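You operate a simulated robot arm through the tools that you are given. There is no shell and no other tool.

You run a simulated robot arm. Do the job below in one go: nothing can be reset, and whatever is moved stays where it is left.

JOB
Fit the blue coupler, open the yellow valve, pump down to 5 cm.
Fine: run it on HAND and end on OFF, within 1 cm of the mark on the level gauge.

It is judged by the outcome, as a careful person would: the job done as asked, and still so three seconds after it is handed in. It fails if anything else is knocked over, pushed out of place, dropped, spilled or broken.

ROBOT AND FRAMES
A 7-joint arm with a two-finger parallel gripper, fixed in place. Base frame: the origin is at the foot of the arm, x ahead of it, y to its left, z up. Units: mm, rad, N and s.
With the tool pointing down near the work surface it reaches from about 160 to 680 mm from the base axis. Its first joint turns from -1.152 to 1.152 rad. Payload 2.4 kg.
The TCP is the grasp point between the finger pads, 30 mm short of the fingertips. In the tool frame z runs along the fingers and y along their closing line. The gripper opens to 94 mm. The fingers are 28 mm wide and 10 mm thick; the gripper's body (50 by 96 mm) begins 55 mm behind the TCP.
Orientation is told as [roll, pitch, yaw] about the base's x, y, z axes, in that order, counted from this pose: with the fingers straight down and closing along the base's y, the tool's x points along the base's -x, its y along +y and its z along -z.

CONTROLS
- The arm moves only by the tool servo_tool. Its argument "increments" is one flat list of numbers, 7 for each row, row after row: the shift along the tool's x, y, z in mm, then the turn, a rotation vector about the tool's x, y, z in rad, then the finger opening in mm, from 0 to 94. In form: [x, y, z, ax, ay, az, fingers, x, y, z, ax, ay, az, fingers, ...]. A call has 1 to 20 rows; each row shifts and turns the commanded pose from where the row before left it, along the tool's axes as they then stand. Rows are played at 5 a second. More than 50 mm and 0.15 rad between two rows, or a gripper value outside its range, and nothing of the call is played. A pose out of reach is approached as far as the arm can. The call stops where the force on the tool passes 40 N (or 10 N more than at its start, if that is more) or the arm is blocked; 0.2 s more then pass. The fingers move at their own pace (about 153 mm/s each) and stop on an object; they squeeze with about 41 N. The grip force told is the motor's: it shows also when the fingers shut on nothing. Time passes only in rows, and 0.2 s behind the last, so rows that do not move let the fingers close. It gives the time, the measured TCP pose, the force on the tool (base axes), the opening and the grip force at its end, in the units of the frame above (readings bear some noise), with the torque about the TCP (base axes, N m) and any sound that the robot's microphone picked up.
- Cameras (640 x 400 px; columns grow to the right, rows downward): "scene" is fixed at [40, 483, 1434.3]; the picture's right is [-0.67, -0.74, 0.00], its down [-0.50, 0.45, -0.74] and it looks along [0.55, -0.50, -0.67] (base axes); focal length 343 px, centre (320, 200). "wrist" rides on the gripper at [76, 14, -103] in the tool frame; the picture's right is [-0.18, 0.98, 0.00], its down [-0.75, -0.14, -0.64] and it looks along [-0.63, -0.12, 0.77] (tool axes); focal length 243 px, centre (320, 200). There is no depth. A picture from a camera that has moved, and an enlarged one, comes with that camera's place and axes in the base frame and with its lens.
- snapshot(camera): a new picture of that camera. It takes no simulated time.
- inspect(camera, box): a new picture of the part [left, top, right, bottom] of that camera's present view, enlarged. It takes no simulated time.
- finish_job(): hands the job in; it is judged then, once.

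Nothing tells you positions but the pictures and the camera data. Unless the task says otherwise, let go and move clear before handing in.

The tools are called after "Request:" as a command line: name --argument value ..., lists and objects as JSON in quotes. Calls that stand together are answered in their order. servo_tool: Moves the arm, as the interface text tells. Its arguments: {"type":"object","properties":{"increments":{"type":"array","items":{"type":"number"}}},"required":["increments"]} The other tools are called the same way: snapshot (camera) takes a picture; inspect (camera, box) takes an enlarged picture of a part of a camera's view; finish_job () hands the job in.

At the start:

```text
t: 0.0
ee_pos: [316.1, 85.7, 1139.5]
ee_rot: [0.0, 0.0, -0.001]
wrist_force: [0.5, 0.8, -0.2]
ft_torque: [0.03, 0.0, -0.03]
grip_width: 94.2
finger_force: 0.0
```

scene: 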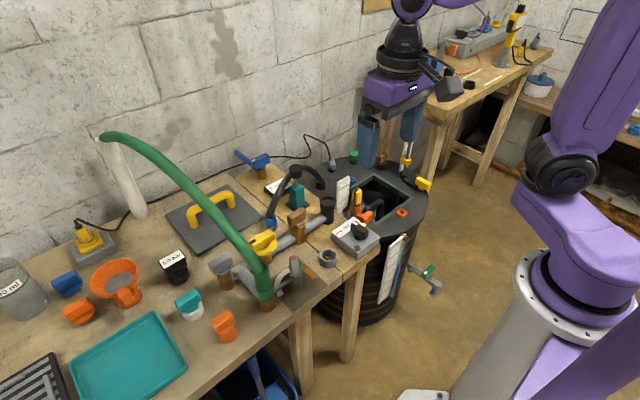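
wrist: 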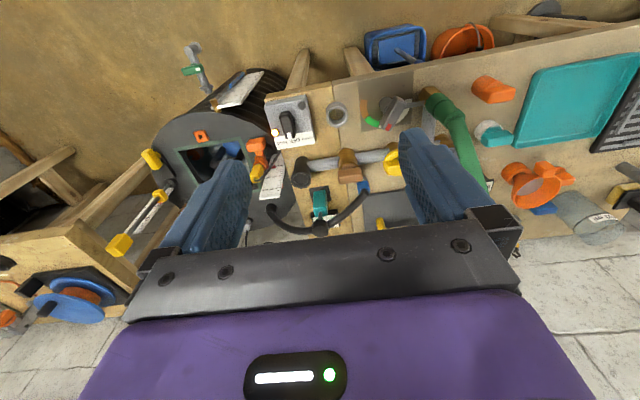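

I see a workbench with pipework, a barrel (tank) with a level gauge, a control switch box and valves. I will look closer at each part before moving.

Request:
inspect --camera "scene" --box '[200, 140, 360, 320]'

Request:
inspect --camera "scene" --box '[310, 140, 450, 320]'

Request:
inspect --camera "scene" --box '[0, 200, 240, 400]'

Request:
inspect --camera "wrist" --box '[240, 60, 520, 240]'

```text
2.22 times, centred on (280, 230) of scene
camera zoom: at [40.0, 483.0, 1434.3], right [-0.67, -0.74, 0.0], down [-0.5, 0.45, -0.74], along [0.55, -0.5, -0.67], focal length 763 px, centre (409, 133)
```

zoom: 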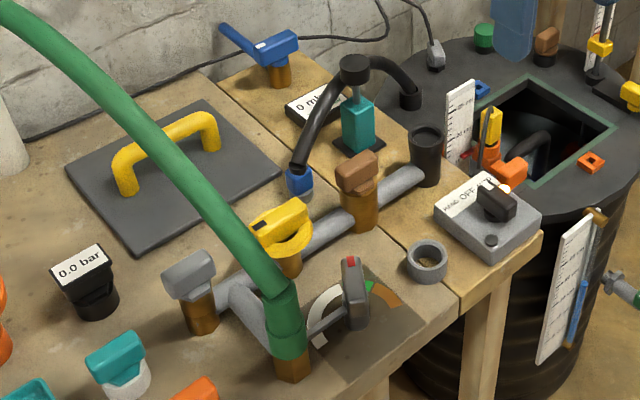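

```text
2.22 times, centred on (380, 230) of scene
camera zoom: at [40.0, 483.0, 1434.3], right [-0.67, -0.74, 0.0], down [-0.5, 0.45, -0.74], along [0.55, -0.5, -0.67], focal length 763 px, centre (187, 133)
```

zoom: 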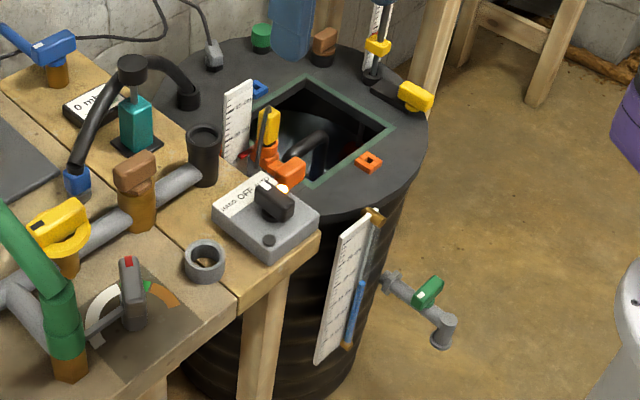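

```text
2.00 times, centred on (120, 300) of scene
camera zoom: at [40.0, 483.0, 1434.3], right [-0.67, -0.74, 0.0], down [-0.5, 0.45, -0.74], along [0.55, -0.5, -0.67], focal length 687 px, centre (720, 0)
```

zoom: 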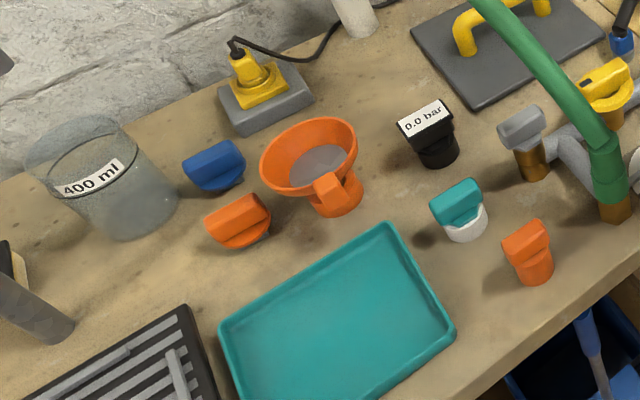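

```text
2.22 times, centred on (380, 150) of wrist
camera zoom: at [239.3, 101.0, 1242.1], right [0.18, 0.98, 0.0], down [0.75, -0.14, 0.64], along [0.63, -0.12, -0.77], focal length 539 px, centre (187, 311)
```

zoom: 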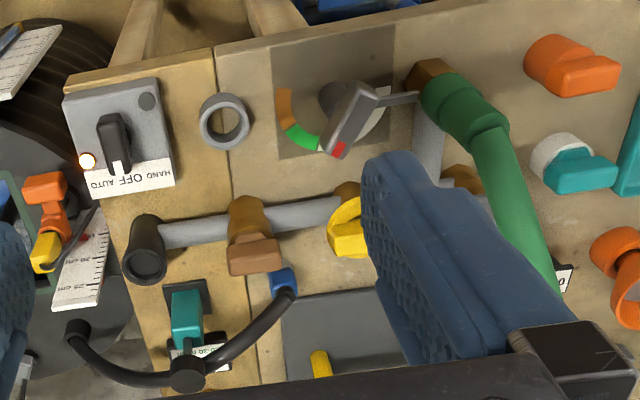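

I need more detail on the pipework, the hose with the blue end, the gauges and the switch. I'm zooming in on each of them.

Request:
inspect --camera "scene" --box '[255, 145, 345, 215]'

Request:
inspect --camera "scene" --box '[325, 160, 415, 230]'

Request:
inspect --camera "scene" --box '[300, 205, 400, 275]'

Request:
inspect --camera "scene" --box '[200, 220, 330, 320]'

Request:
inspect --camera "scene" --box '[360, 220, 450, 320]'

Request:
inspect --camera "wrist" --box '[250, 80, 400, 240]'

Request:
inspect --camera "wrist" --box '[120, 40, 300, 240]'

```text
5.71 times, centred on (300, 180) of scene
camera zoom: at [40.0, 483.0, 1434.3], right [-0.67, -0.74, 0.0], down [-0.5, 0.45, -0.74], along [0.55, -0.5, -0.67], focal length 1962 px, centre (434, 314)
```

zoom: 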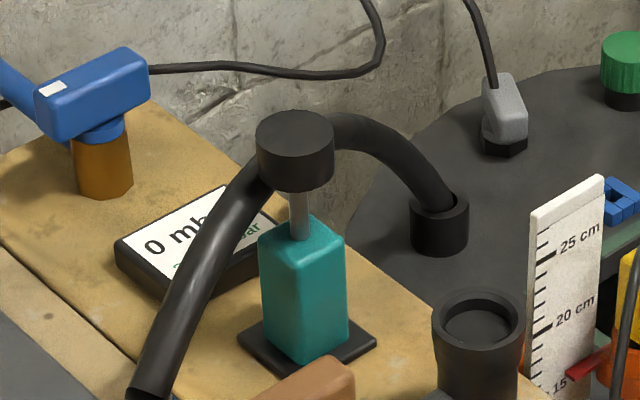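

```text
5.71 times, centred on (370, 195) of scene
camera zoom: at [40.0, 483.0, 1434.3], right [-0.67, -0.74, 0.0], down [-0.5, 0.45, -0.74], along [0.55, -0.5, -0.67], focal length 1962 px, centre (34, 229)
```

zoom: 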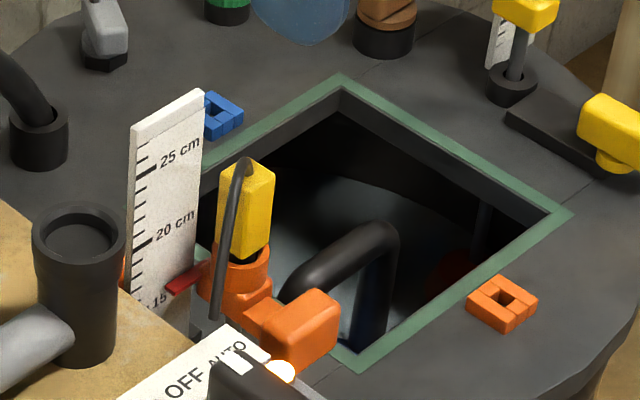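

```text
5.71 times, centred on (350, 240) of scene
camera zoom: at [40.0, 483.0, 1434.3], right [-0.67, -0.74, 0.0], down [-0.5, 0.45, -0.74], along [0.55, -0.5, -0.67], focal length 1962 px, centre (149, -29)
```

zoom: 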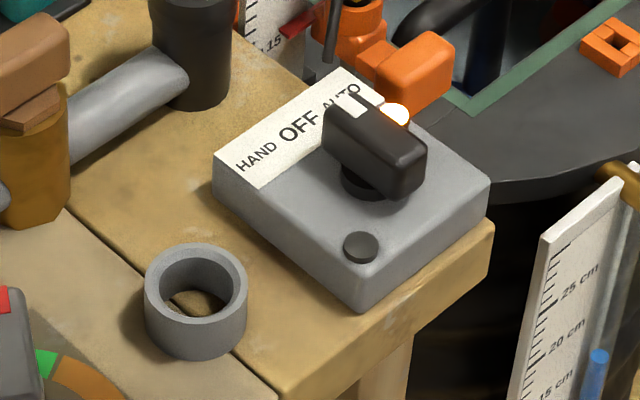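

```text
4.00 times, centred on (265, 270) of scene
camera zoom: at [40.0, 483.0, 1434.3], right [-0.67, -0.74, 0.0], down [-0.5, 0.45, -0.74], along [0.55, -0.5, -0.67], focal length 1374 px, centre (540, -80)
```

zoom: 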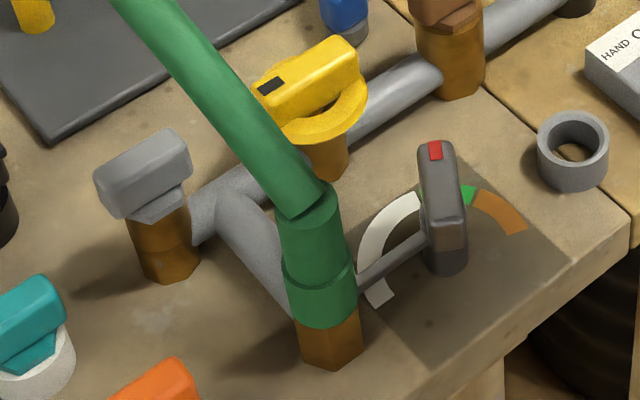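

```text
4.00 times, centred on (405, 270) of scene
camera zoom: at [40.0, 483.0, 1434.3], right [-0.67, -0.74, 0.0], down [-0.5, 0.45, -0.74], along [0.55, -0.5, -0.67], focal length 1374 px, centre (-20, -80)
```

zoom: 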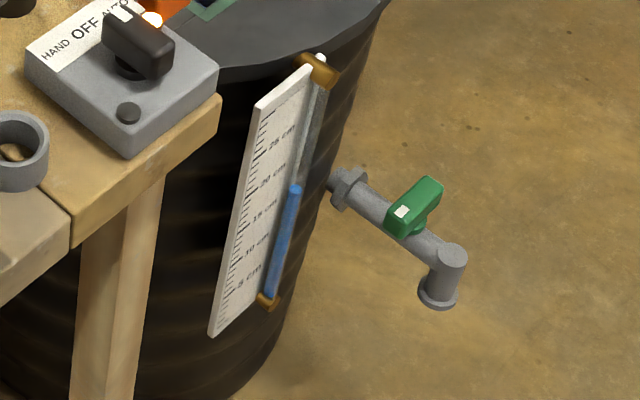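

```text
2.50 times, centred on (325, 160) of wrist
camera zoom: at [239.3, 101.0, 1242.1], right [0.18, 0.98, 0.0], down [0.75, -0.14, 0.64], along [0.63, -0.12, -0.77], focal length 606 px, centre (308, 300)
```

zoom: 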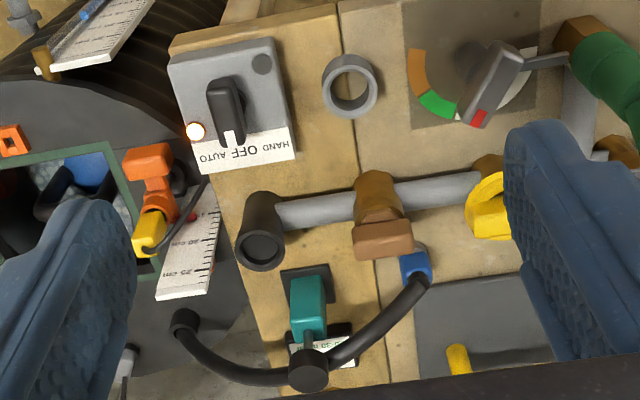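

```text
2.00 times, centred on (210, 140) of wrist
camera zoom: at [239.3, 101.0, 1242.1], right [0.18, 0.98, 0.0], down [0.75, -0.14, 0.64], along [0.63, -0.12, -0.77], focal length 485 px, centre (540, 320)
```

zoom: 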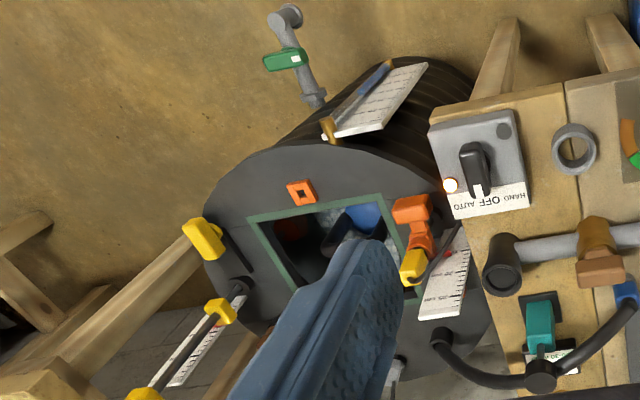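

The blue coupler appears to be on the end of the black hose at about (619, 140, 757), with an open black socket on the pipe at about (542, 0, 795). I'm bringing the wrist camera closer, staying well above everything.

Request:
servo_tool --increments '[-27.3, 9, 31.5, 0, 0, 0, 94, -27.3, 9, 31.5, 0, 0, 0, 94, -27.3, 9, 31.5, 0, 0, 0, 94, -27.3, 9, 31.5, 0, 0, 0, 94, -27.3, 9, 31.5, 0, 0, 0, 94, -27.3, 9, 31.5, 0, 0, 0, 94, 0, 0, 0, 0, 0, 0, 94]'

Request:
snapshot --camera "wrist"

Request:
snapshot --camera "scene"

```text
t: 1.6
ee_pos: [480.9, 138.0, 951.6]
ee_rot: [0.0, 0.0, 0.001]
wrist_force: [-0.7, 0.1, 0.2]
ft_torque: [-0.02, 0.01, 0.01]
grip_width: 94.2
finger_force: 0.0
```

```text
taken
camera wrist: at [403.4, 153.1, 1053.7], right [0.18, 0.98, 0.0], down [0.75, -0.14, 0.64], along [0.63, -0.12, -0.77], focal length 243 px, centre (320, 200)
```

wrist: 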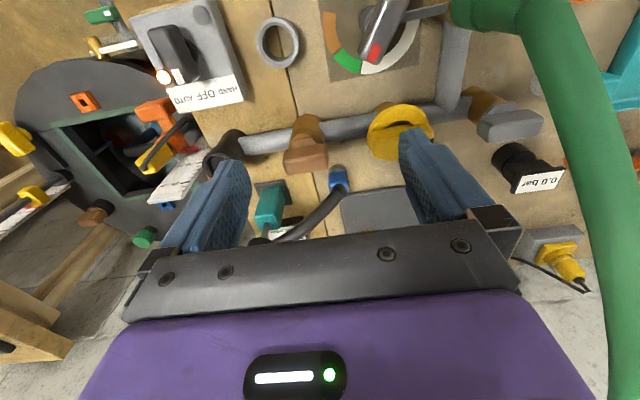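

```text
taken
```

scene: 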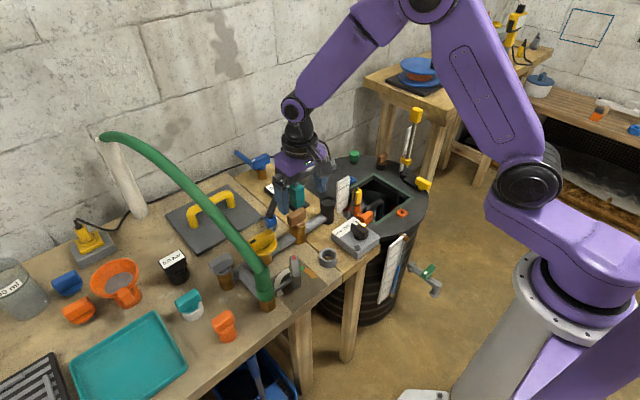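

Request:
inspect --camera "wrist" --box '[240, 100, 440, 240]'

Request:
inspect --camera "wrist" --box '[120, 60, 260, 200]'

Request:
inspect --camera "wrist" --box '[120, 0, 300, 110]'

Request:
inspect --camera "wrist" --box '[300, 0, 560, 170]'

```text
2.86 times, centred on (340, 170) of wrist
camera zoom: at [403.4, 153.1, 1053.7], right [0.18, 0.98, 0.0], down [0.75, -0.14, 0.64], along [0.63, -0.12, -0.77], focal length 693 px, centre (263, 286)
```

zoom: 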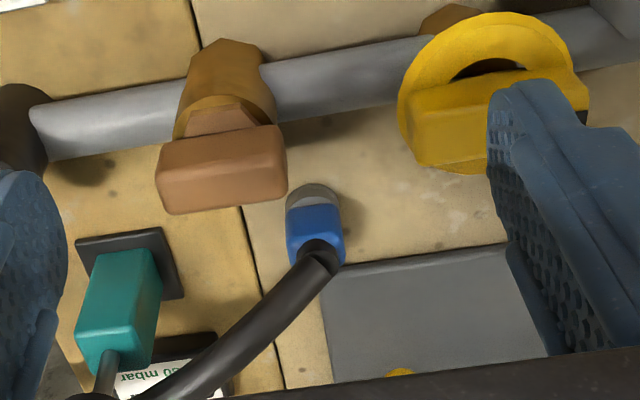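

```text
2.86 times, centred on (190, 130) of wrist
camera zoom: at [403.4, 153.1, 1053.7], right [0.18, 0.98, 0.0], down [0.75, -0.14, 0.64], along [0.63, -0.12, -0.77], focal length 693 px, centre (691, 400)
```

zoom: 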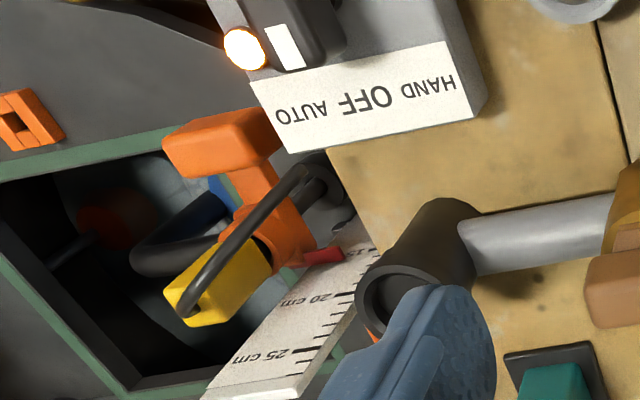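

```text
3.56 times, centred on (210, 55) of wrist
camera zoom: at [403.4, 153.1, 1053.7], right [0.18, 0.98, 0.0], down [0.75, -0.14, 0.64], along [0.63, -0.12, -0.77], focal length 863 px, centre (711, 716)
```

zoom: 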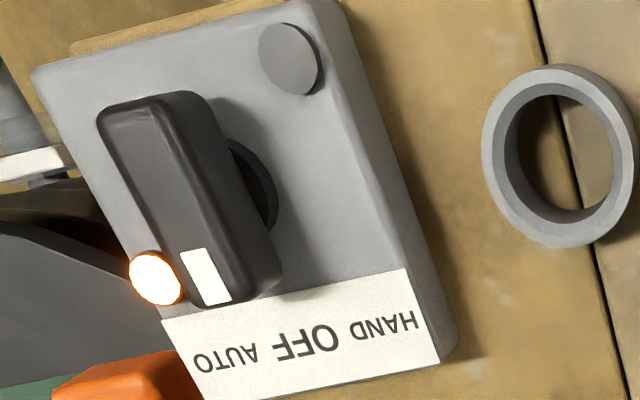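

```text
2.35 times, centred on (430, 85) of wrist
camera zoom: at [403.4, 153.1, 1053.7], right [0.18, 0.98, 0.0], down [0.75, -0.14, 0.64], along [0.63, -0.12, -0.77], focal length 571 px, centre (61, 471)
```

zoom: 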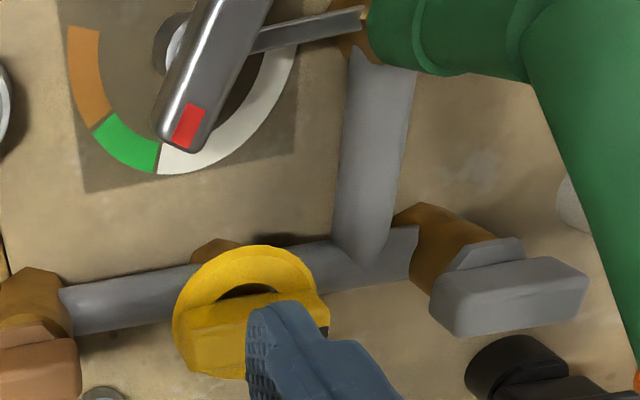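

The switch appears to be on OFF, and the coupler is a blue body with a grey tip on the hose end. Next I'm moving sideways to look at the black socket, the hose hub and the hatch gauge.

Request:
servo_tool --increments '[10, -34.5, 0, 0, 0, 0, 94, 10, -34.5, 0, 0, 0, 0, 94, 10, -34.5, 0, 0, 0, 0, 94, 10, -34.5, 0, 0, 0, 0, 94, 0, 0, 0, 0, 0, 0, 94]'

Request:
snapshot --camera "wrist"

Request:
inspect --camera "wrist" --box '[240, 100, 440, 240]'

Request:
inspect --camera "wrist" --box '[100, 40, 300, 180]'

Request:
inspect --camera "wrist" --box '[200, 20, 360, 140]'

```text
t: 2.8
ee_pos: [442.8, 2.1, 948.6]
ee_rot: [0.001, 0.001, 0.001]
wrist_force: [-0.1, -0.4, 0.3]
ft_torque: [-0.01, -0.03, 0.04]
grip_width: 93.9
finger_force: 0.1
```

```text
taken
camera wrist: at [365.0, 16.6, 1053.4], right [0.18, 0.98, 0.0], down [0.75, -0.14, 0.64], along [0.63, -0.12, -0.77], focal length 243 px, centre (320, 200)
```

wrist: 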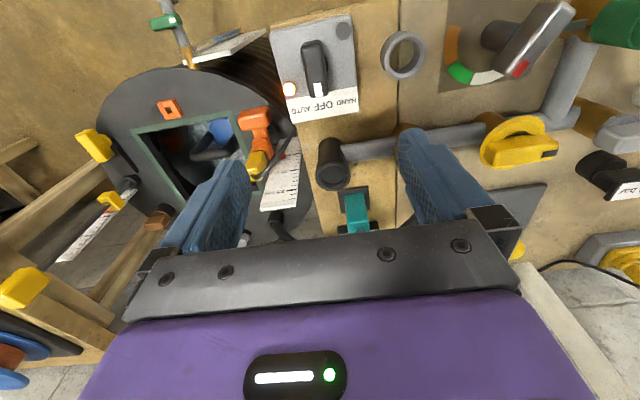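

```text
2.86 times, centred on (340, 170) of wrist
camera zoom: at [365.0, 16.6, 1053.4], right [0.18, 0.98, 0.0], down [0.75, -0.14, 0.64], along [0.63, -0.12, -0.77], focal length 693 px, centre (263, 286)
```

zoom: 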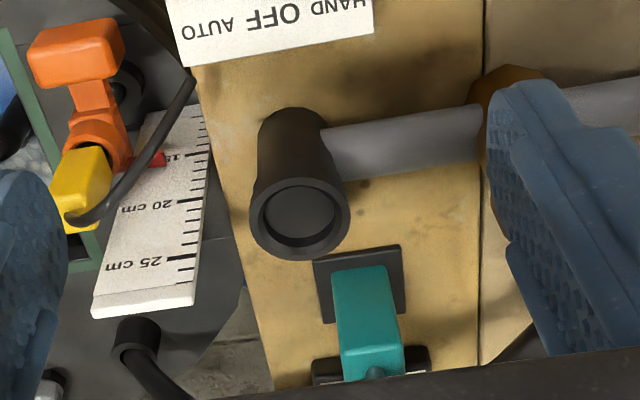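

```text
2.86 times, centred on (200, 110) of wrist
camera zoom: at [365.0, 16.6, 1053.4], right [0.18, 0.98, 0.0], down [0.75, -0.14, 0.64], along [0.63, -0.12, -0.77], focal length 693 px, centre (663, 457)
```

zoom: 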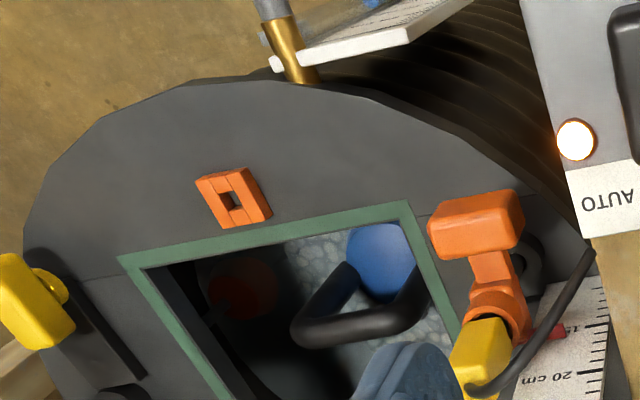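

```text
3.33 times, centred on (280, 80) of wrist
camera zoom: at [365.0, 16.6, 1053.4], right [0.18, 0.98, 0.0], down [0.75, -0.14, 0.64], along [0.63, -0.12, -0.77], focal length 809 px, centre (453, 600)
```

zoom: 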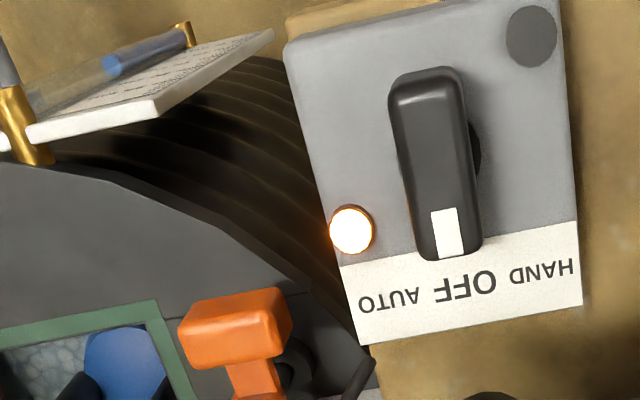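

The black cup is an open socket with a recess of about 34 mm, and the coupler's grey tip looks about 28 mm wide. I'm turning the tool so that the fingers straddle the hose direction, then checking the pose before going over the coupler.

Request:
servo_tool --increments '[0, 0, 0, 0, 0, 0.1483, 94, 0, 0, 0, 0, 0, 0.1483, 94, 0, 0, 0, 0, 0, 0.1483, 94, 0, 0, 0, 0, 0, 0.1483, 94, 0, 0, 0, 0, 0, 0.1483, 94, 0, 0, 0, 0, 0, 0.1483, 94, 0, 0, 0, 0, 0, 0.1483, 94, 0, 0, 0, 0, 0, 0.1483, 94, 0, 0, 0, 0, 0, 0.1483, 94, 0, 0, 0, 0, 0, 0, 94]'

Request:
snapshot --camera "wrist"

Request:
snapshot --camera "scene"

```text
t: 5.0
ee_pos: [440.4, 3.2, 950.7]
ee_rot: [-0.001, 0.0, -1.338]
wrist_force: [-0.3, -0.4, -0.1]
ft_torque: [0.03, 0.01, 0.05]
grip_width: 93.9
finger_force: 0.1
```

```text
taken
camera wrist: at [436.1, 80.5, 1052.8], right [1.0, 0.05, 0.0], down [0.04, -0.77, 0.64], along [0.03, -0.64, -0.77], focal length 243 px, centre (320, 200)
```

wrist: 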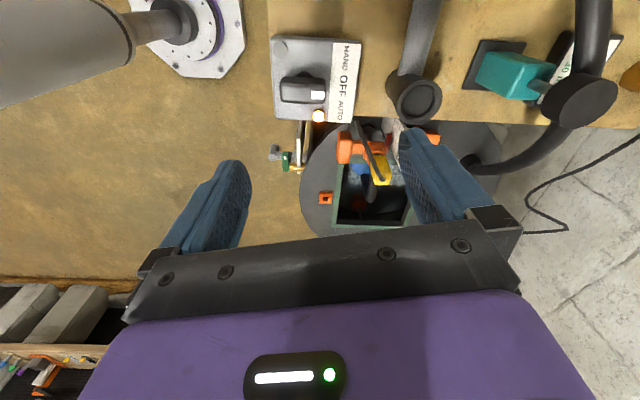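

```text
taken
```

scene: 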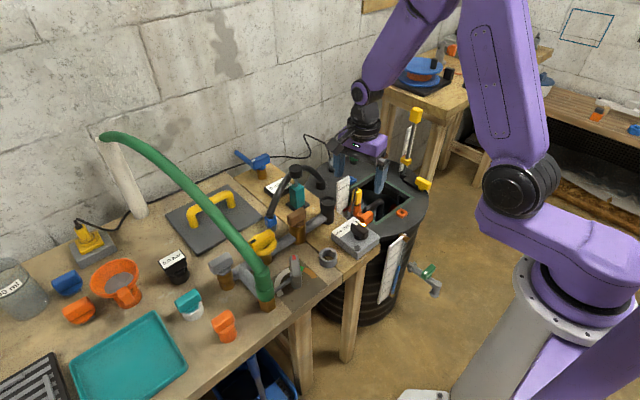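

The tool has turned as expected. I'm zooming in on the hub and hose from this side.

Request:
inspect --camera "wrist" --box '[440, 0, 640, 190]'

Request:
inspect --camera "wrist" --box '[260, 20, 460, 150]'

Request:
inspect --camera "wrist" --box '[260, 110, 460, 240]'

```text
2.11 times, centred on (540, 95) of wrist
camera zoom: at [436.1, 80.5, 1052.8], right [1.0, 0.05, 0.0], down [0.04, -0.77, 0.64], along [0.03, -0.64, -0.77], focal length 511 px, centre (-143, 421)
```

zoom: 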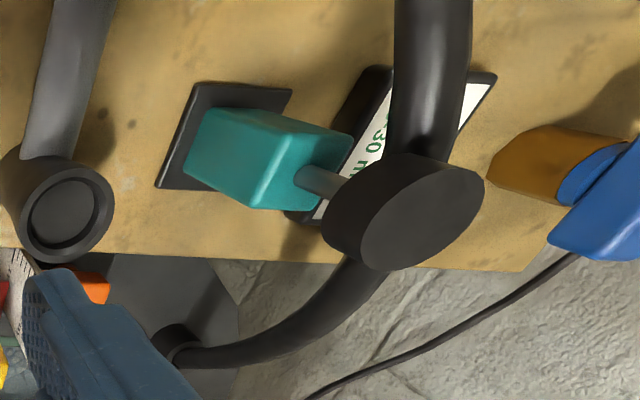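

```text
3.08 times, centred on (360, 85) of wrist
camera zoom: at [436.1, 80.5, 1052.8], right [1.0, 0.05, 0.0], down [0.04, -0.77, 0.64], along [0.03, -0.64, -0.77], focal length 746 px, centre (197, 554)
```

zoom: 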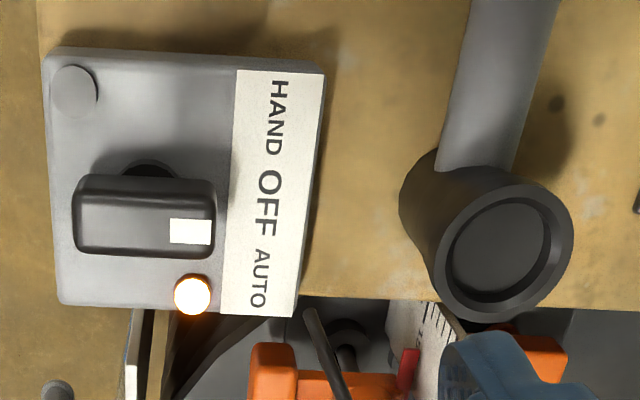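

```text
3.08 times, centred on (360, 175) of wrist
camera zoom: at [436.1, 80.5, 1052.8], right [1.0, 0.05, 0.0], down [0.04, -0.77, 0.64], along [0.03, -0.64, -0.77], focal length 746 px, centre (197, 277)
```

zoom: 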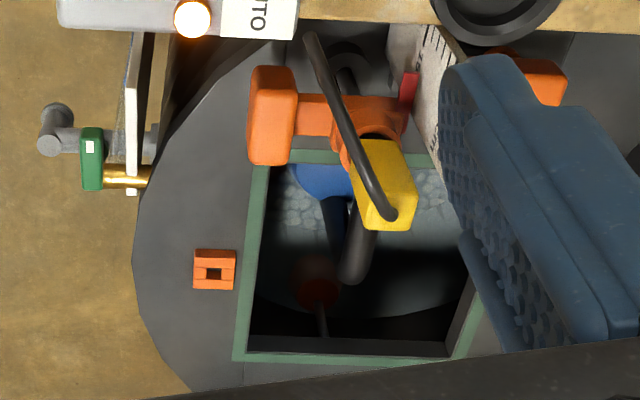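

The post under the disc supports the hose, and the knob mark clearly points at OFF. Now I'm going above the blue coupler for a close look.

Request:
servo_tool --increments '[15.5, 33.9, 0, 0, 0, 0, 94, 15.5, 33.9, 0, 0, 0, 0, 94, 15.5, 33.9, 0, 0, 0, 0, 94, 15.5, 33.9, 0, 0, 0, 0, 94, 15.5, 33.9, 0, 0, 0, 0, 94, 15.5, 33.9, 0, 0, 0, 0, 94, 0, 0, 0, 0, 0, 0, 94]'

Request:
snapshot --camera "wrist"

Request:
inspect --camera "wrist" --box '[240, 60, 440, 230]'

Request:
snapshot --camera "scene"

```text
t: 6.6
ee_pos: [615.9, 139.2, 950.5]
ee_rot: [0.0, 0.001, -1.334]
wrist_force: [-0.4, 0.2, 0.2]
ft_torque: [0.01, -0.01, -0.01]
grip_width: 93.9
finger_force: 0.1
```

```text
taken
camera wrist: at [611.9, 217.6, 1053.1], right [1.0, 0.05, 0.0], down [0.04, -0.77, 0.64], along [0.03, -0.64, -0.77], focal length 243 px, centre (320, 200)
```

wrist: 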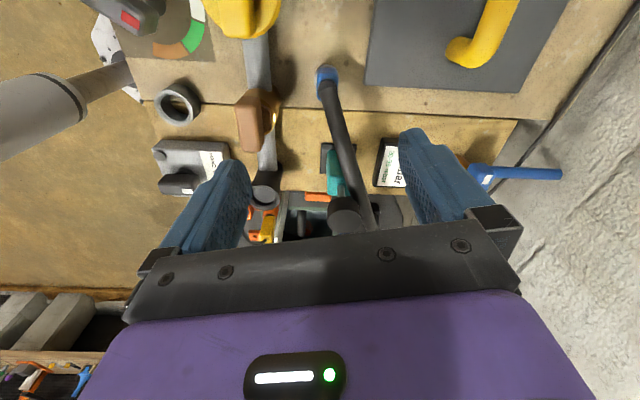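

```text
2.35 times, centred on (340, 145) of wrist
camera zoom: at [611.9, 217.6, 1053.1], right [1.0, 0.05, 0.0], down [0.04, -0.77, 0.64], along [0.03, -0.64, -0.77], focal length 571 px, centre (273, 329)
```

zoom: 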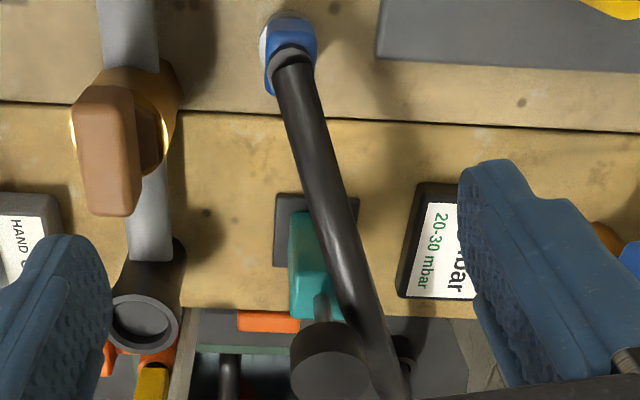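

```text
taken
```

scene: 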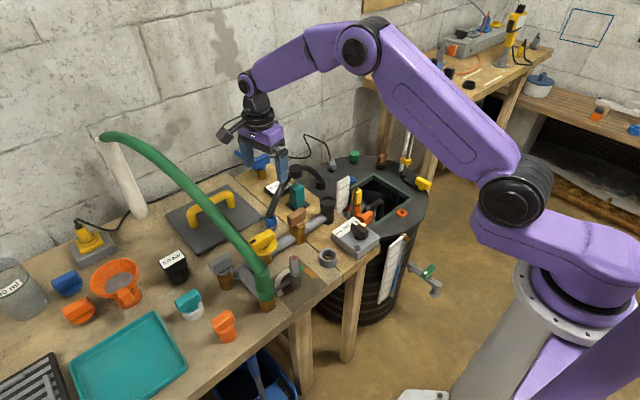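

From here the hose passes beside the teal post rather than through it, so it is a free hose from the lid to the blue coupler. I'm descending part way with a narrower opening to see the coupler in detail.

Request:
servo_tool --increments '[0, 0, 30, 0, 0, 0, 60, 0, 0, 30, 0, 0, 0, 60, 0, 0, 0, 0, 0, 0, 60]'

Request:
snapshot --camera "wrist"

Request:
inspect --camera "wrist" --box '[260, 60, 420, 200]'

Request:
inspect --camera "scene" --box '[230, 160, 330, 260]'

```text
t: 7.4
ee_pos: [616.5, 140.4, 891.6]
ee_rot: [0.0, 0.0, -1.334]
wrist_force: [1.3, -0.6, -0.4]
ft_torque: [-0.02, -0.01, 0.01]
grip_width: 60.2
finger_force: 0.0
```

```text
taken
camera wrist: at [611.5, 217.8, 992.7], right [1.0, 0.05, 0.0], down [0.04, -0.77, 0.64], along [0.03, -0.64, -0.77], focal length 243 px, centre (320, 200)
```

wrist: 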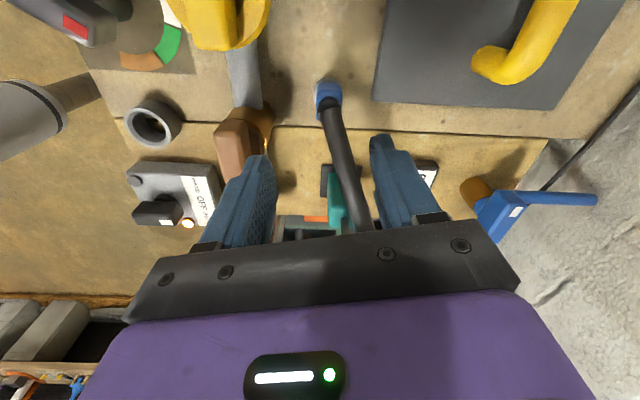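

```text
2.86 times, centred on (340, 130) of wrist
camera zoom: at [611.5, 217.8, 992.7], right [1.0, 0.05, 0.0], down [0.04, -0.77, 0.64], along [0.03, -0.64, -0.77], focal length 693 px, centre (263, 400)
```

zoom: 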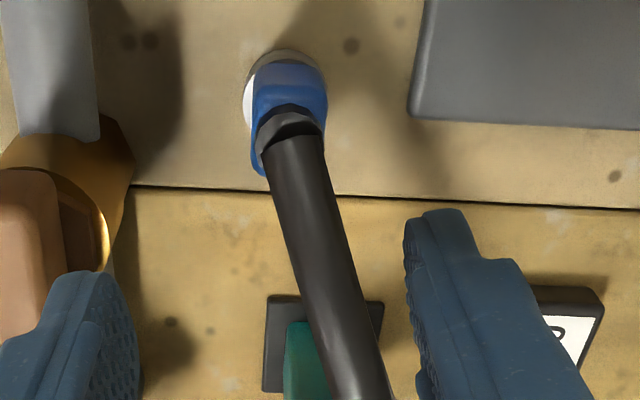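

```text
4.00 times, centred on (280, 210) of scene
camera zoom: at [40.0, 483.0, 1434.3], right [-0.67, -0.74, 0.0], down [-0.5, 0.45, -0.74], along [0.55, -0.5, -0.67], focal length 1374 px, centre (480, 160)
```

zoom: 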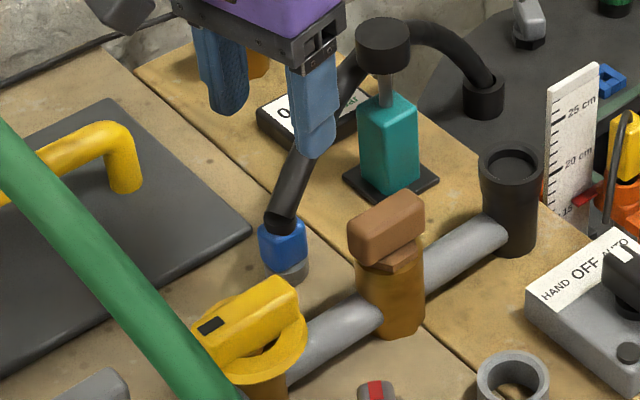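

The coupler stands upright on the bench at about (623.5, 144), with the blue body at roughly z 740–769 and the grey spigot below. I'm centring over it and coming down to just above the body for a check.

Request:
servo_tool --increments '[1.9, 7.6, 0, 0, 0, 0, 60, 0, 0, 25, 0, 0, 0, 60, 0, 0, 25, 0, 0, 0, 60, 0, 0, 20, 0, 0, 0, 60, 0, 0, 0, 0, 0, 0, 60]'

Request:
snapshot --camera "wrist"

Request:
inspect --camera "wrist" --box '[260, 60, 420, 200]'

Request:
inspect --camera "scene" --box '[230, 160, 330, 260]'

```text
t: 8.6
ee_pos: [623.6, 144.0, 820.6]
ee_rot: [0.0, 0.0, -1.334]
wrist_force: [0.1, 0.0, 0.3]
ft_torque: [0.0, 0.0, 0.0]
grip_width: 59.9
finger_force: 0.1
```

```text
taken
camera wrist: at [618.6, 222.1, 923.0], right [1.0, 0.05, 0.0], down [0.04, -0.77, 0.64], along [0.03, -0.64, -0.77], focal length 243 px, centre (320, 200)
```

wrist: 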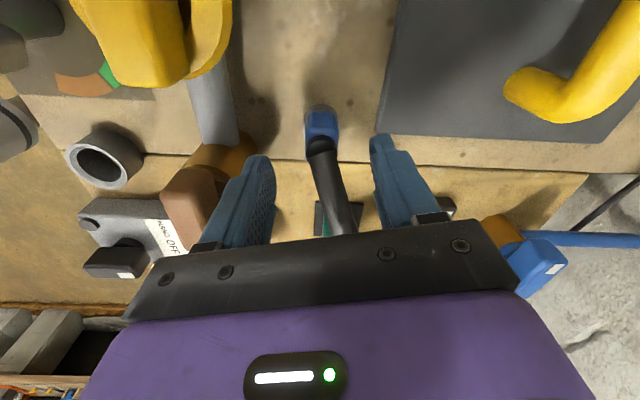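

```text
2.86 times, centred on (340, 130) of wrist
camera zoom: at [618.6, 222.1, 923.0], right [1.0, 0.05, 0.0], down [0.04, -0.77, 0.64], along [0.03, -0.64, -0.77], focal length 693 px, centre (263, 400)
```

zoom: 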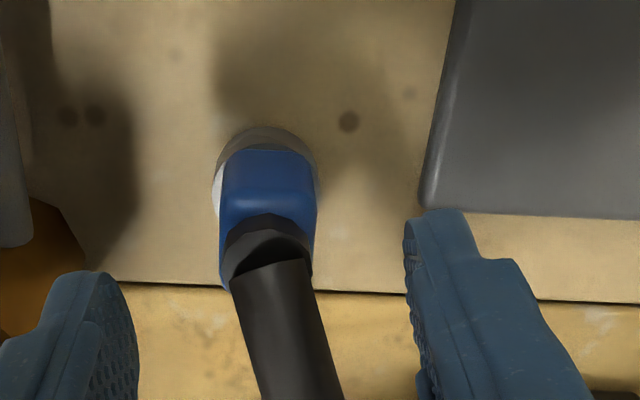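

```text
4.00 times, centred on (280, 210) of scene
camera zoom: at [40.0, 483.0, 1434.3], right [-0.67, -0.74, 0.0], down [-0.5, 0.45, -0.74], along [0.55, -0.5, -0.67], focal length 1374 px, centre (480, 160)
```

zoom: 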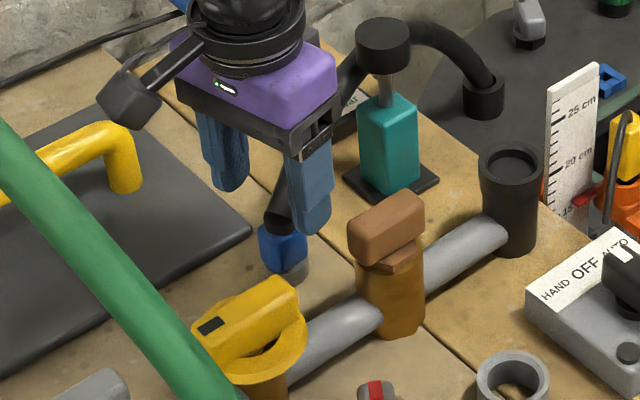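

The bench top works out to z≈717. The coupler axis is at about (623.5, 140), with its blue body spanning roughly z 735–760. I'm correcting y by −4 mm, going down so the tips reach only the blue body, then closing.

Request:
servo_tool --increments '[-3.9, -0.9, 0, 0, 0, 0, 60, 0, 0, 20, 0, 0, 0, 50, 0, 0, 20, 0, 0, 0, 50, 0, 0, 12, 0, 0, 0, 50, 0, 0, 0, 0, 0, 0, 50]'

Request:
inspect --camera "wrist" --box '[260, 60, 420, 220]'

Request:
inspect --camera "scene" --box '[230, 180, 310, 250]'

```text
t: 9.8
ee_pos: [624.4, 142.0, 768.1]
ee_rot: [0.002, 0.0, -1.335]
wrist_force: [0.0, -0.8, 0.8]
ft_torque: [-0.03, 0.02, 0.0]
grip_width: 50.0
finger_force: 0.1
```

```text
2.50 times, centred on (340, 140) of wrist
camera zoom: at [619.0, 218.5, 870.6], right [1.0, 0.05, 0.0], down [0.04, -0.77, 0.64], along [0.03, -0.64, -0.77], focal length 606 px, centre (270, 350)
```

zoom: 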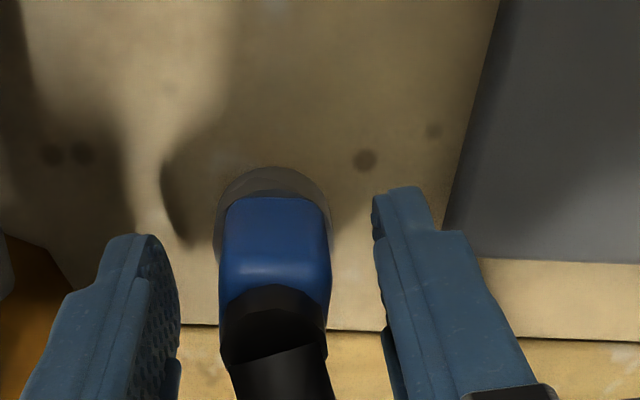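

```text
5.71 times, centred on (270, 215) of scene
camera zoom: at [40.0, 483.0, 1434.3], right [-0.67, -0.74, 0.0], down [-0.5, 0.45, -0.74], along [0.55, -0.5, -0.67], focal length 1962 px, centre (606, 114)
```

zoom: 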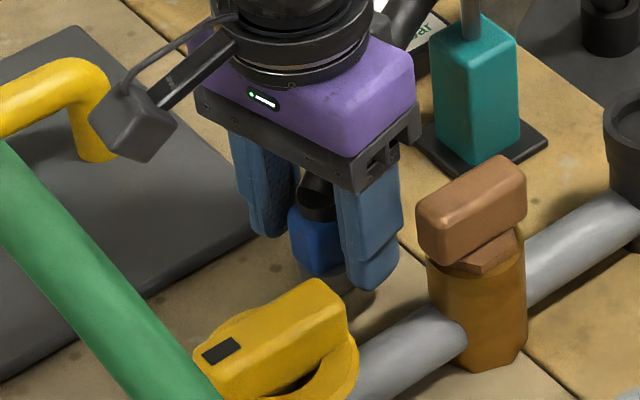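

The coupler is centred between the fingers. I'm nudging 3 mm in −y and closing on it.

Request:
servo_tool --increments '[-2.4, -0.5, 0, 0, 0, 0, 50, 0, 0, 0, 0, 0, 0, 30, 0, 0, 0, 0, 0, 0, 0, 0, 0, 0, 0, 0, 0, 0, 0, 0, 0, 0, 0, 0, 0]'

Request:
inspect --camera "wrist" --box '[260, 60, 420, 220]'

Request:
inspect --camera "scene" --box '[230, 180, 310, 250]'

```text
t: 11.0
ee_pos: [623.8, 138.3, 768.2]
ee_rot: [0.001, 0.001, -1.335]
wrist_force: [-0.6, -0.7, 2.3]
ft_torque: [-0.05, -0.03, 0.0]
grip_width: 27.6
finger_force: 41.1
```

```text
2.50 times, centred on (340, 140) of wrist
camera zoom: at [619.0, 215.9, 870.8], right [1.0, 0.05, 0.0], down [0.04, -0.77, 0.64], along [0.03, -0.64, -0.77], focal length 606 px, centre (270, 350)
```

zoom: 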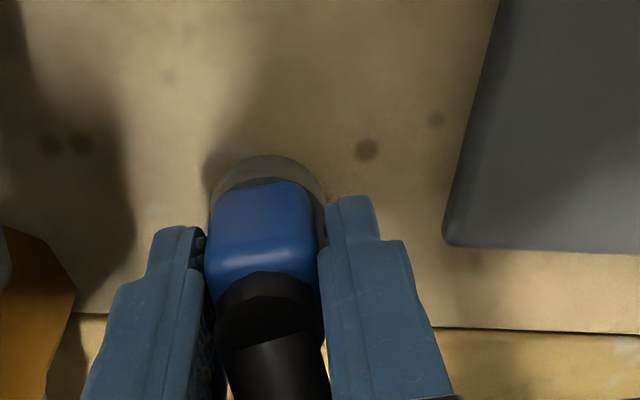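

```text
5.71 times, centred on (270, 215) of scene
camera zoom: at [40.0, 482.9, 1434.3], right [-0.67, -0.74, 0.0], down [-0.5, 0.45, -0.74], along [0.55, -0.5, -0.67], focal length 1962 px, centre (606, 114)
```

zoom: 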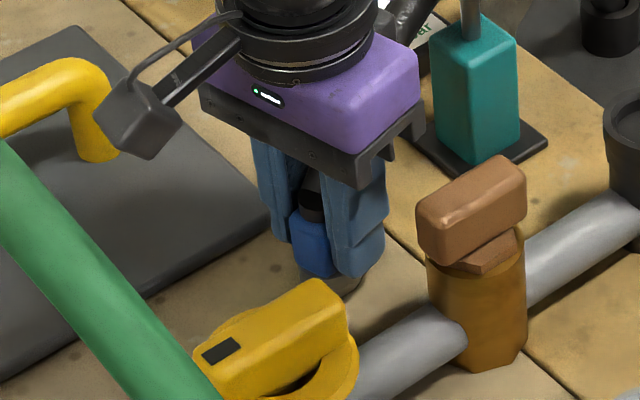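

The grip holds at 27.6 mm. I'm lifting gently and watching how the hose behaves.

Request:
servo_tool --increments '[0, 0, -15, 0, 0, 0, 0, 0, 0, -20, 0, 0, 0, 0, 0, 0, -20, 0, 0, 0, 0, 0, 0, -20, 0, 0, 0, 0, 0, 0, 0, 0, 0, 0, 0]'

Request:
snapshot --camera "wrist"

Request:
snapshot --camera "scene"

```text
t: 12.2
ee_pos: [623.6, 137.0, 841.9]
ee_rot: [0.002, 0.0, -1.334]
wrist_force: [0.2, -0.3, -0.2]
ft_torque: [0.02, -0.03, 0.02]
grip_width: 20.7
finger_force: 40.9
```

```text
taken
camera wrist: at [618.1, 215.9, 945.2], right [1.0, 0.05, 0.0], down [0.04, -0.77, 0.64], along [0.03, -0.64, -0.77], focal length 243 px, centre (320, 200)
```

wrist: 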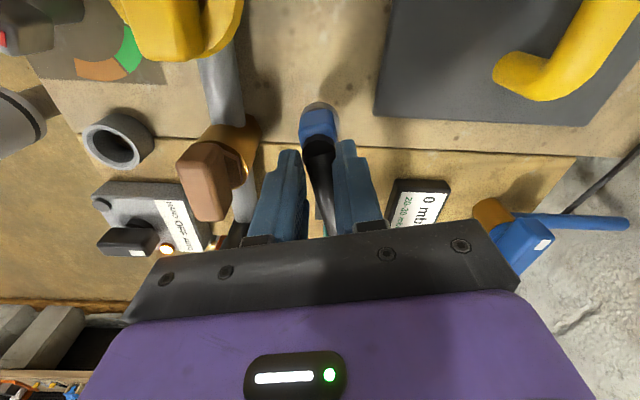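

```text
taken
```

scene: 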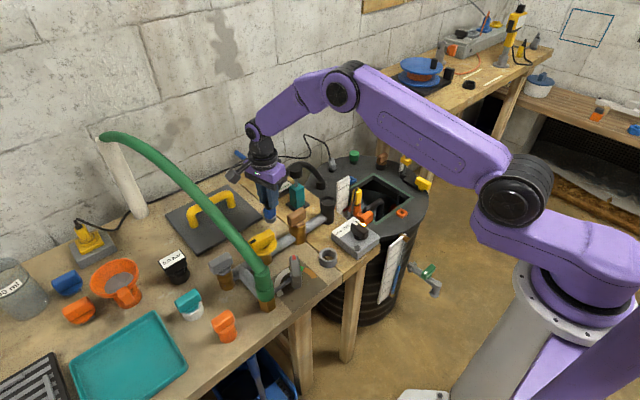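

Request:
inspect --camera "wrist" --box '[260, 80, 420, 240]'

Request:
inspect --camera "scene" --box '[230, 150, 340, 250]'

```text
2.50 times, centred on (340, 160) of wrist
camera zoom: at [618.1, 215.9, 945.2], right [1.0, 0.05, 0.0], down [0.04, -0.77, 0.64], along [0.03, -0.64, -0.77], focal length 606 px, centre (270, 300)
```

zoom: 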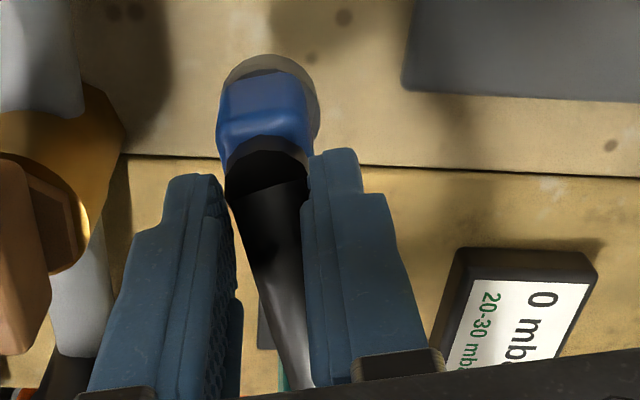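

```text
4.00 times, centred on (285, 200) of scene
camera zoom: at [40.0, 483.0, 1434.3], right [-0.67, -0.74, 0.0], down [-0.5, 0.45, -0.74], along [0.55, -0.5, -0.67], focal length 1374 px, centre (460, 200)
```

zoom: 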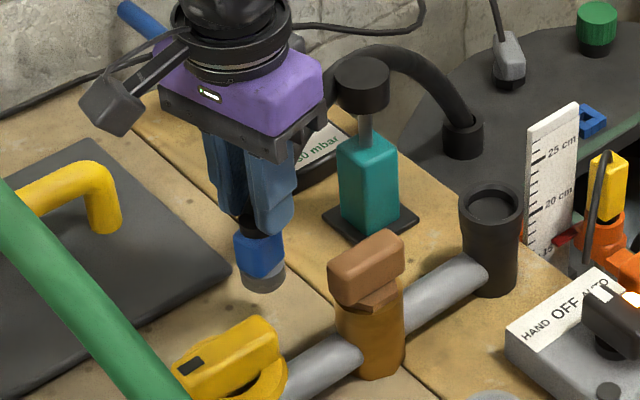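

The coupler slid about 22 mm in the grip, and the fingers now hold its neck just above the blue body (20.7 mm). It hangs upright and that leaves the spigot free for insertion, so I'm lifting a little more to check that the grip is stable.

Request:
servo_tool --increments '[0, 0, -10, 0, 0, 0, 0, 0, 0, -10, 0, 0, 0, 0, 0, 0, -10, 0, 0, 0, 0, 0, 0, -10, 0, 0, 0, 0, 0, 0, 0, 0, 0, 0, 0, 0, 0, 0, 0, 0, 0, 0]'

Request:
inspect --camera "wrist" --box '[260, 80, 420, 240]'

Request:
inspect --camera "scene" --box '[230, 150, 340, 250]'

```text
t: 13.6
ee_pos: [623.8, 137.6, 883.6]
ee_rot: [0.0, 0.0, -1.336]
wrist_force: [-0.1, 0.6, -1.2]
ft_torque: [0.02, -0.04, 0.0]
grip_width: 20.7
finger_force: 41.1
```

```text
2.50 times, centred on (340, 160) of wrist
camera zoom: at [618.7, 215.3, 986.1], right [1.0, 0.05, 0.0], down [0.04, -0.77, 0.64], along [0.03, -0.64, -0.77], focal length 606 px, centre (270, 300)
```

zoom: 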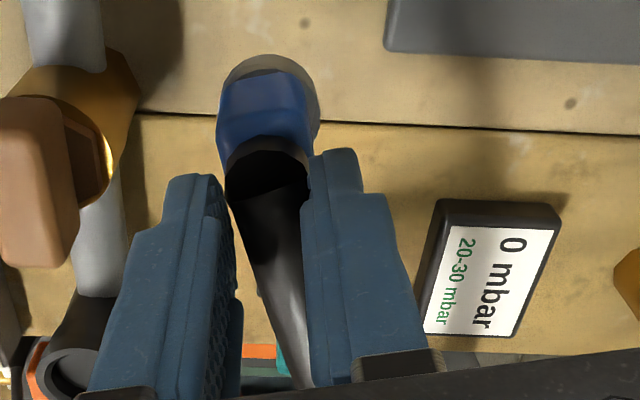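

```text
4.00 times, centred on (285, 200) of scene
camera zoom: at [40.0, 483.0, 1434.3], right [-0.67, -0.74, 0.0], down [-0.5, 0.45, -0.74], along [0.55, -0.5, -0.67], focal length 1374 px, centre (460, 200)
```

zoom: 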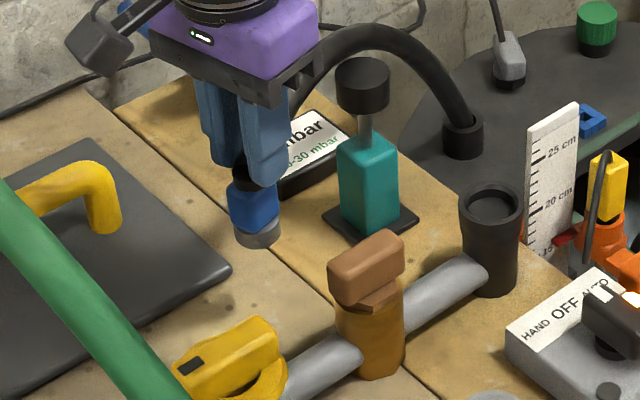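

The grip is stable, with no further slip. The cup mouth triangulates to (547.5, −0.5, 784). I'm raising and swinging the coupler over toward it, turning gradually so the hose stays between the fingers and passes above the teal post.

Request:
servo_tool --increments '[-11.55, -9.73, -17.3, 0, 0, -0.0615, 0, -10.93, -10.42, -17.3, 0, 0, -0.0615, 0, -10.27, -11.07, -17.3, 0, 0, -0.0615, 0, -9.57, -11.68, -17.3, 0, 0, -0.0615, 0, -8.83, -12.24, -17.3, 0, 0, -0.0615, 0, 0, 0, 0, 0, 0, 0, 0]'

Request:
snapshot --camera "wrist"

Request:
inspect --camera "scene" --box '[230, 110, 390, 250]'

```text
t: 15.0
ee_pos: [589.5, 69.9, 971.3]
ee_rot: [-0.001, 0.0, -1.025]
wrist_force: [0.1, -0.8, -1.8]
ft_torque: [0.03, -0.01, 0.01]
grip_width: 20.8
finger_force: 41.3
```

```text
taken
camera wrist: at [561.6, 142.8, 1073.2], right [0.94, 0.35, 0.0], down [0.27, -0.72, 0.64], along [0.23, -0.6, -0.77], focal length 243 px, centre (320, 200)
```

wrist: 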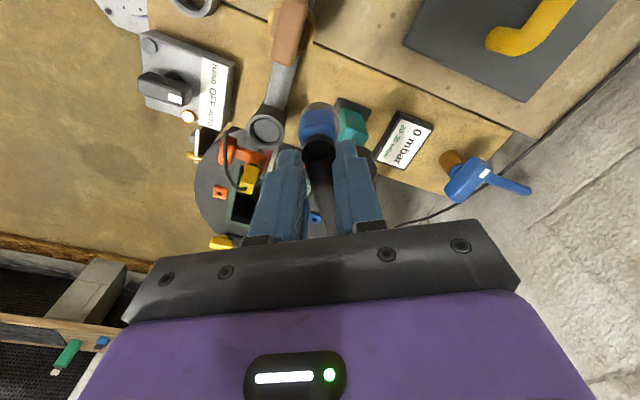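

```text
2.86 times, centred on (310, 180) of scene
camera zoom: at [40.1, 483.0, 1434.3], right [-0.67, -0.74, 0.0], down [-0.5, 0.45, -0.74], along [0.55, -0.5, -0.67], focal length 981 px, centre (349, 257)
```

zoom: 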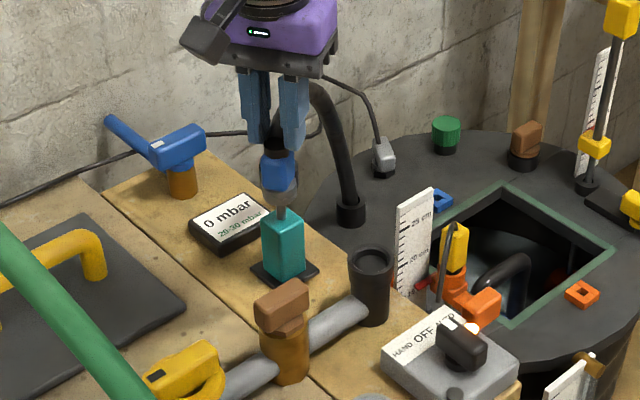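

Request:
inspect --camera "wrist" --box '[220, 80, 420, 240]'

Request:
inspect --camera "scene" --box '[280, 130, 340, 200]'

```text
2.50 times, centred on (320, 160) of wrist
camera zoom: at [561.6, 142.8, 1073.2], right [0.94, 0.35, 0.0], down [0.27, -0.72, 0.64], along [0.23, -0.6, -0.77], focal length 606 px, centre (320, 300)
```

zoom: 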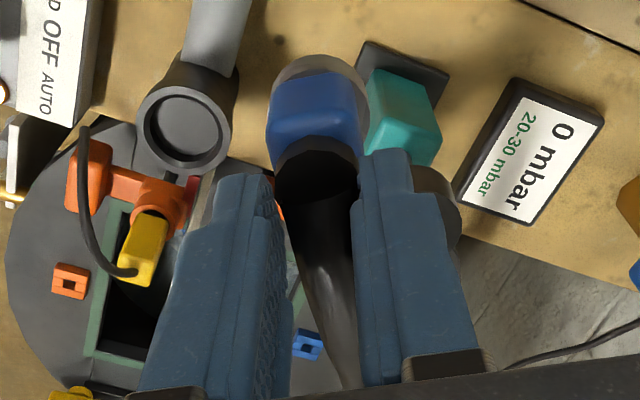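

```text
5.71 times, centred on (310, 165) of scene
camera zoom: at [40.1, 483.0, 1434.3], right [-0.67, -0.74, 0.0], down [-0.5, 0.45, -0.74], along [0.55, -0.5, -0.67], focal length 1962 px, centre (377, 400)
```

zoom: 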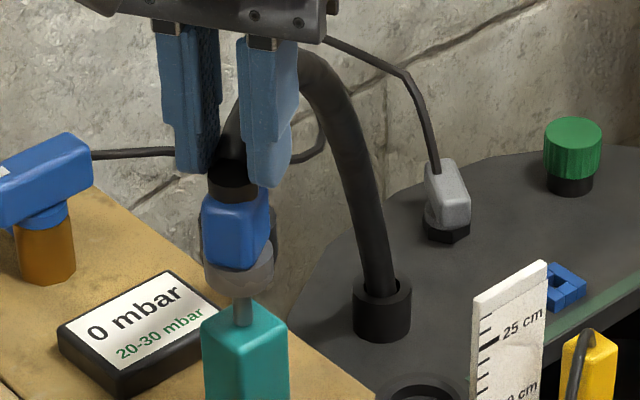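

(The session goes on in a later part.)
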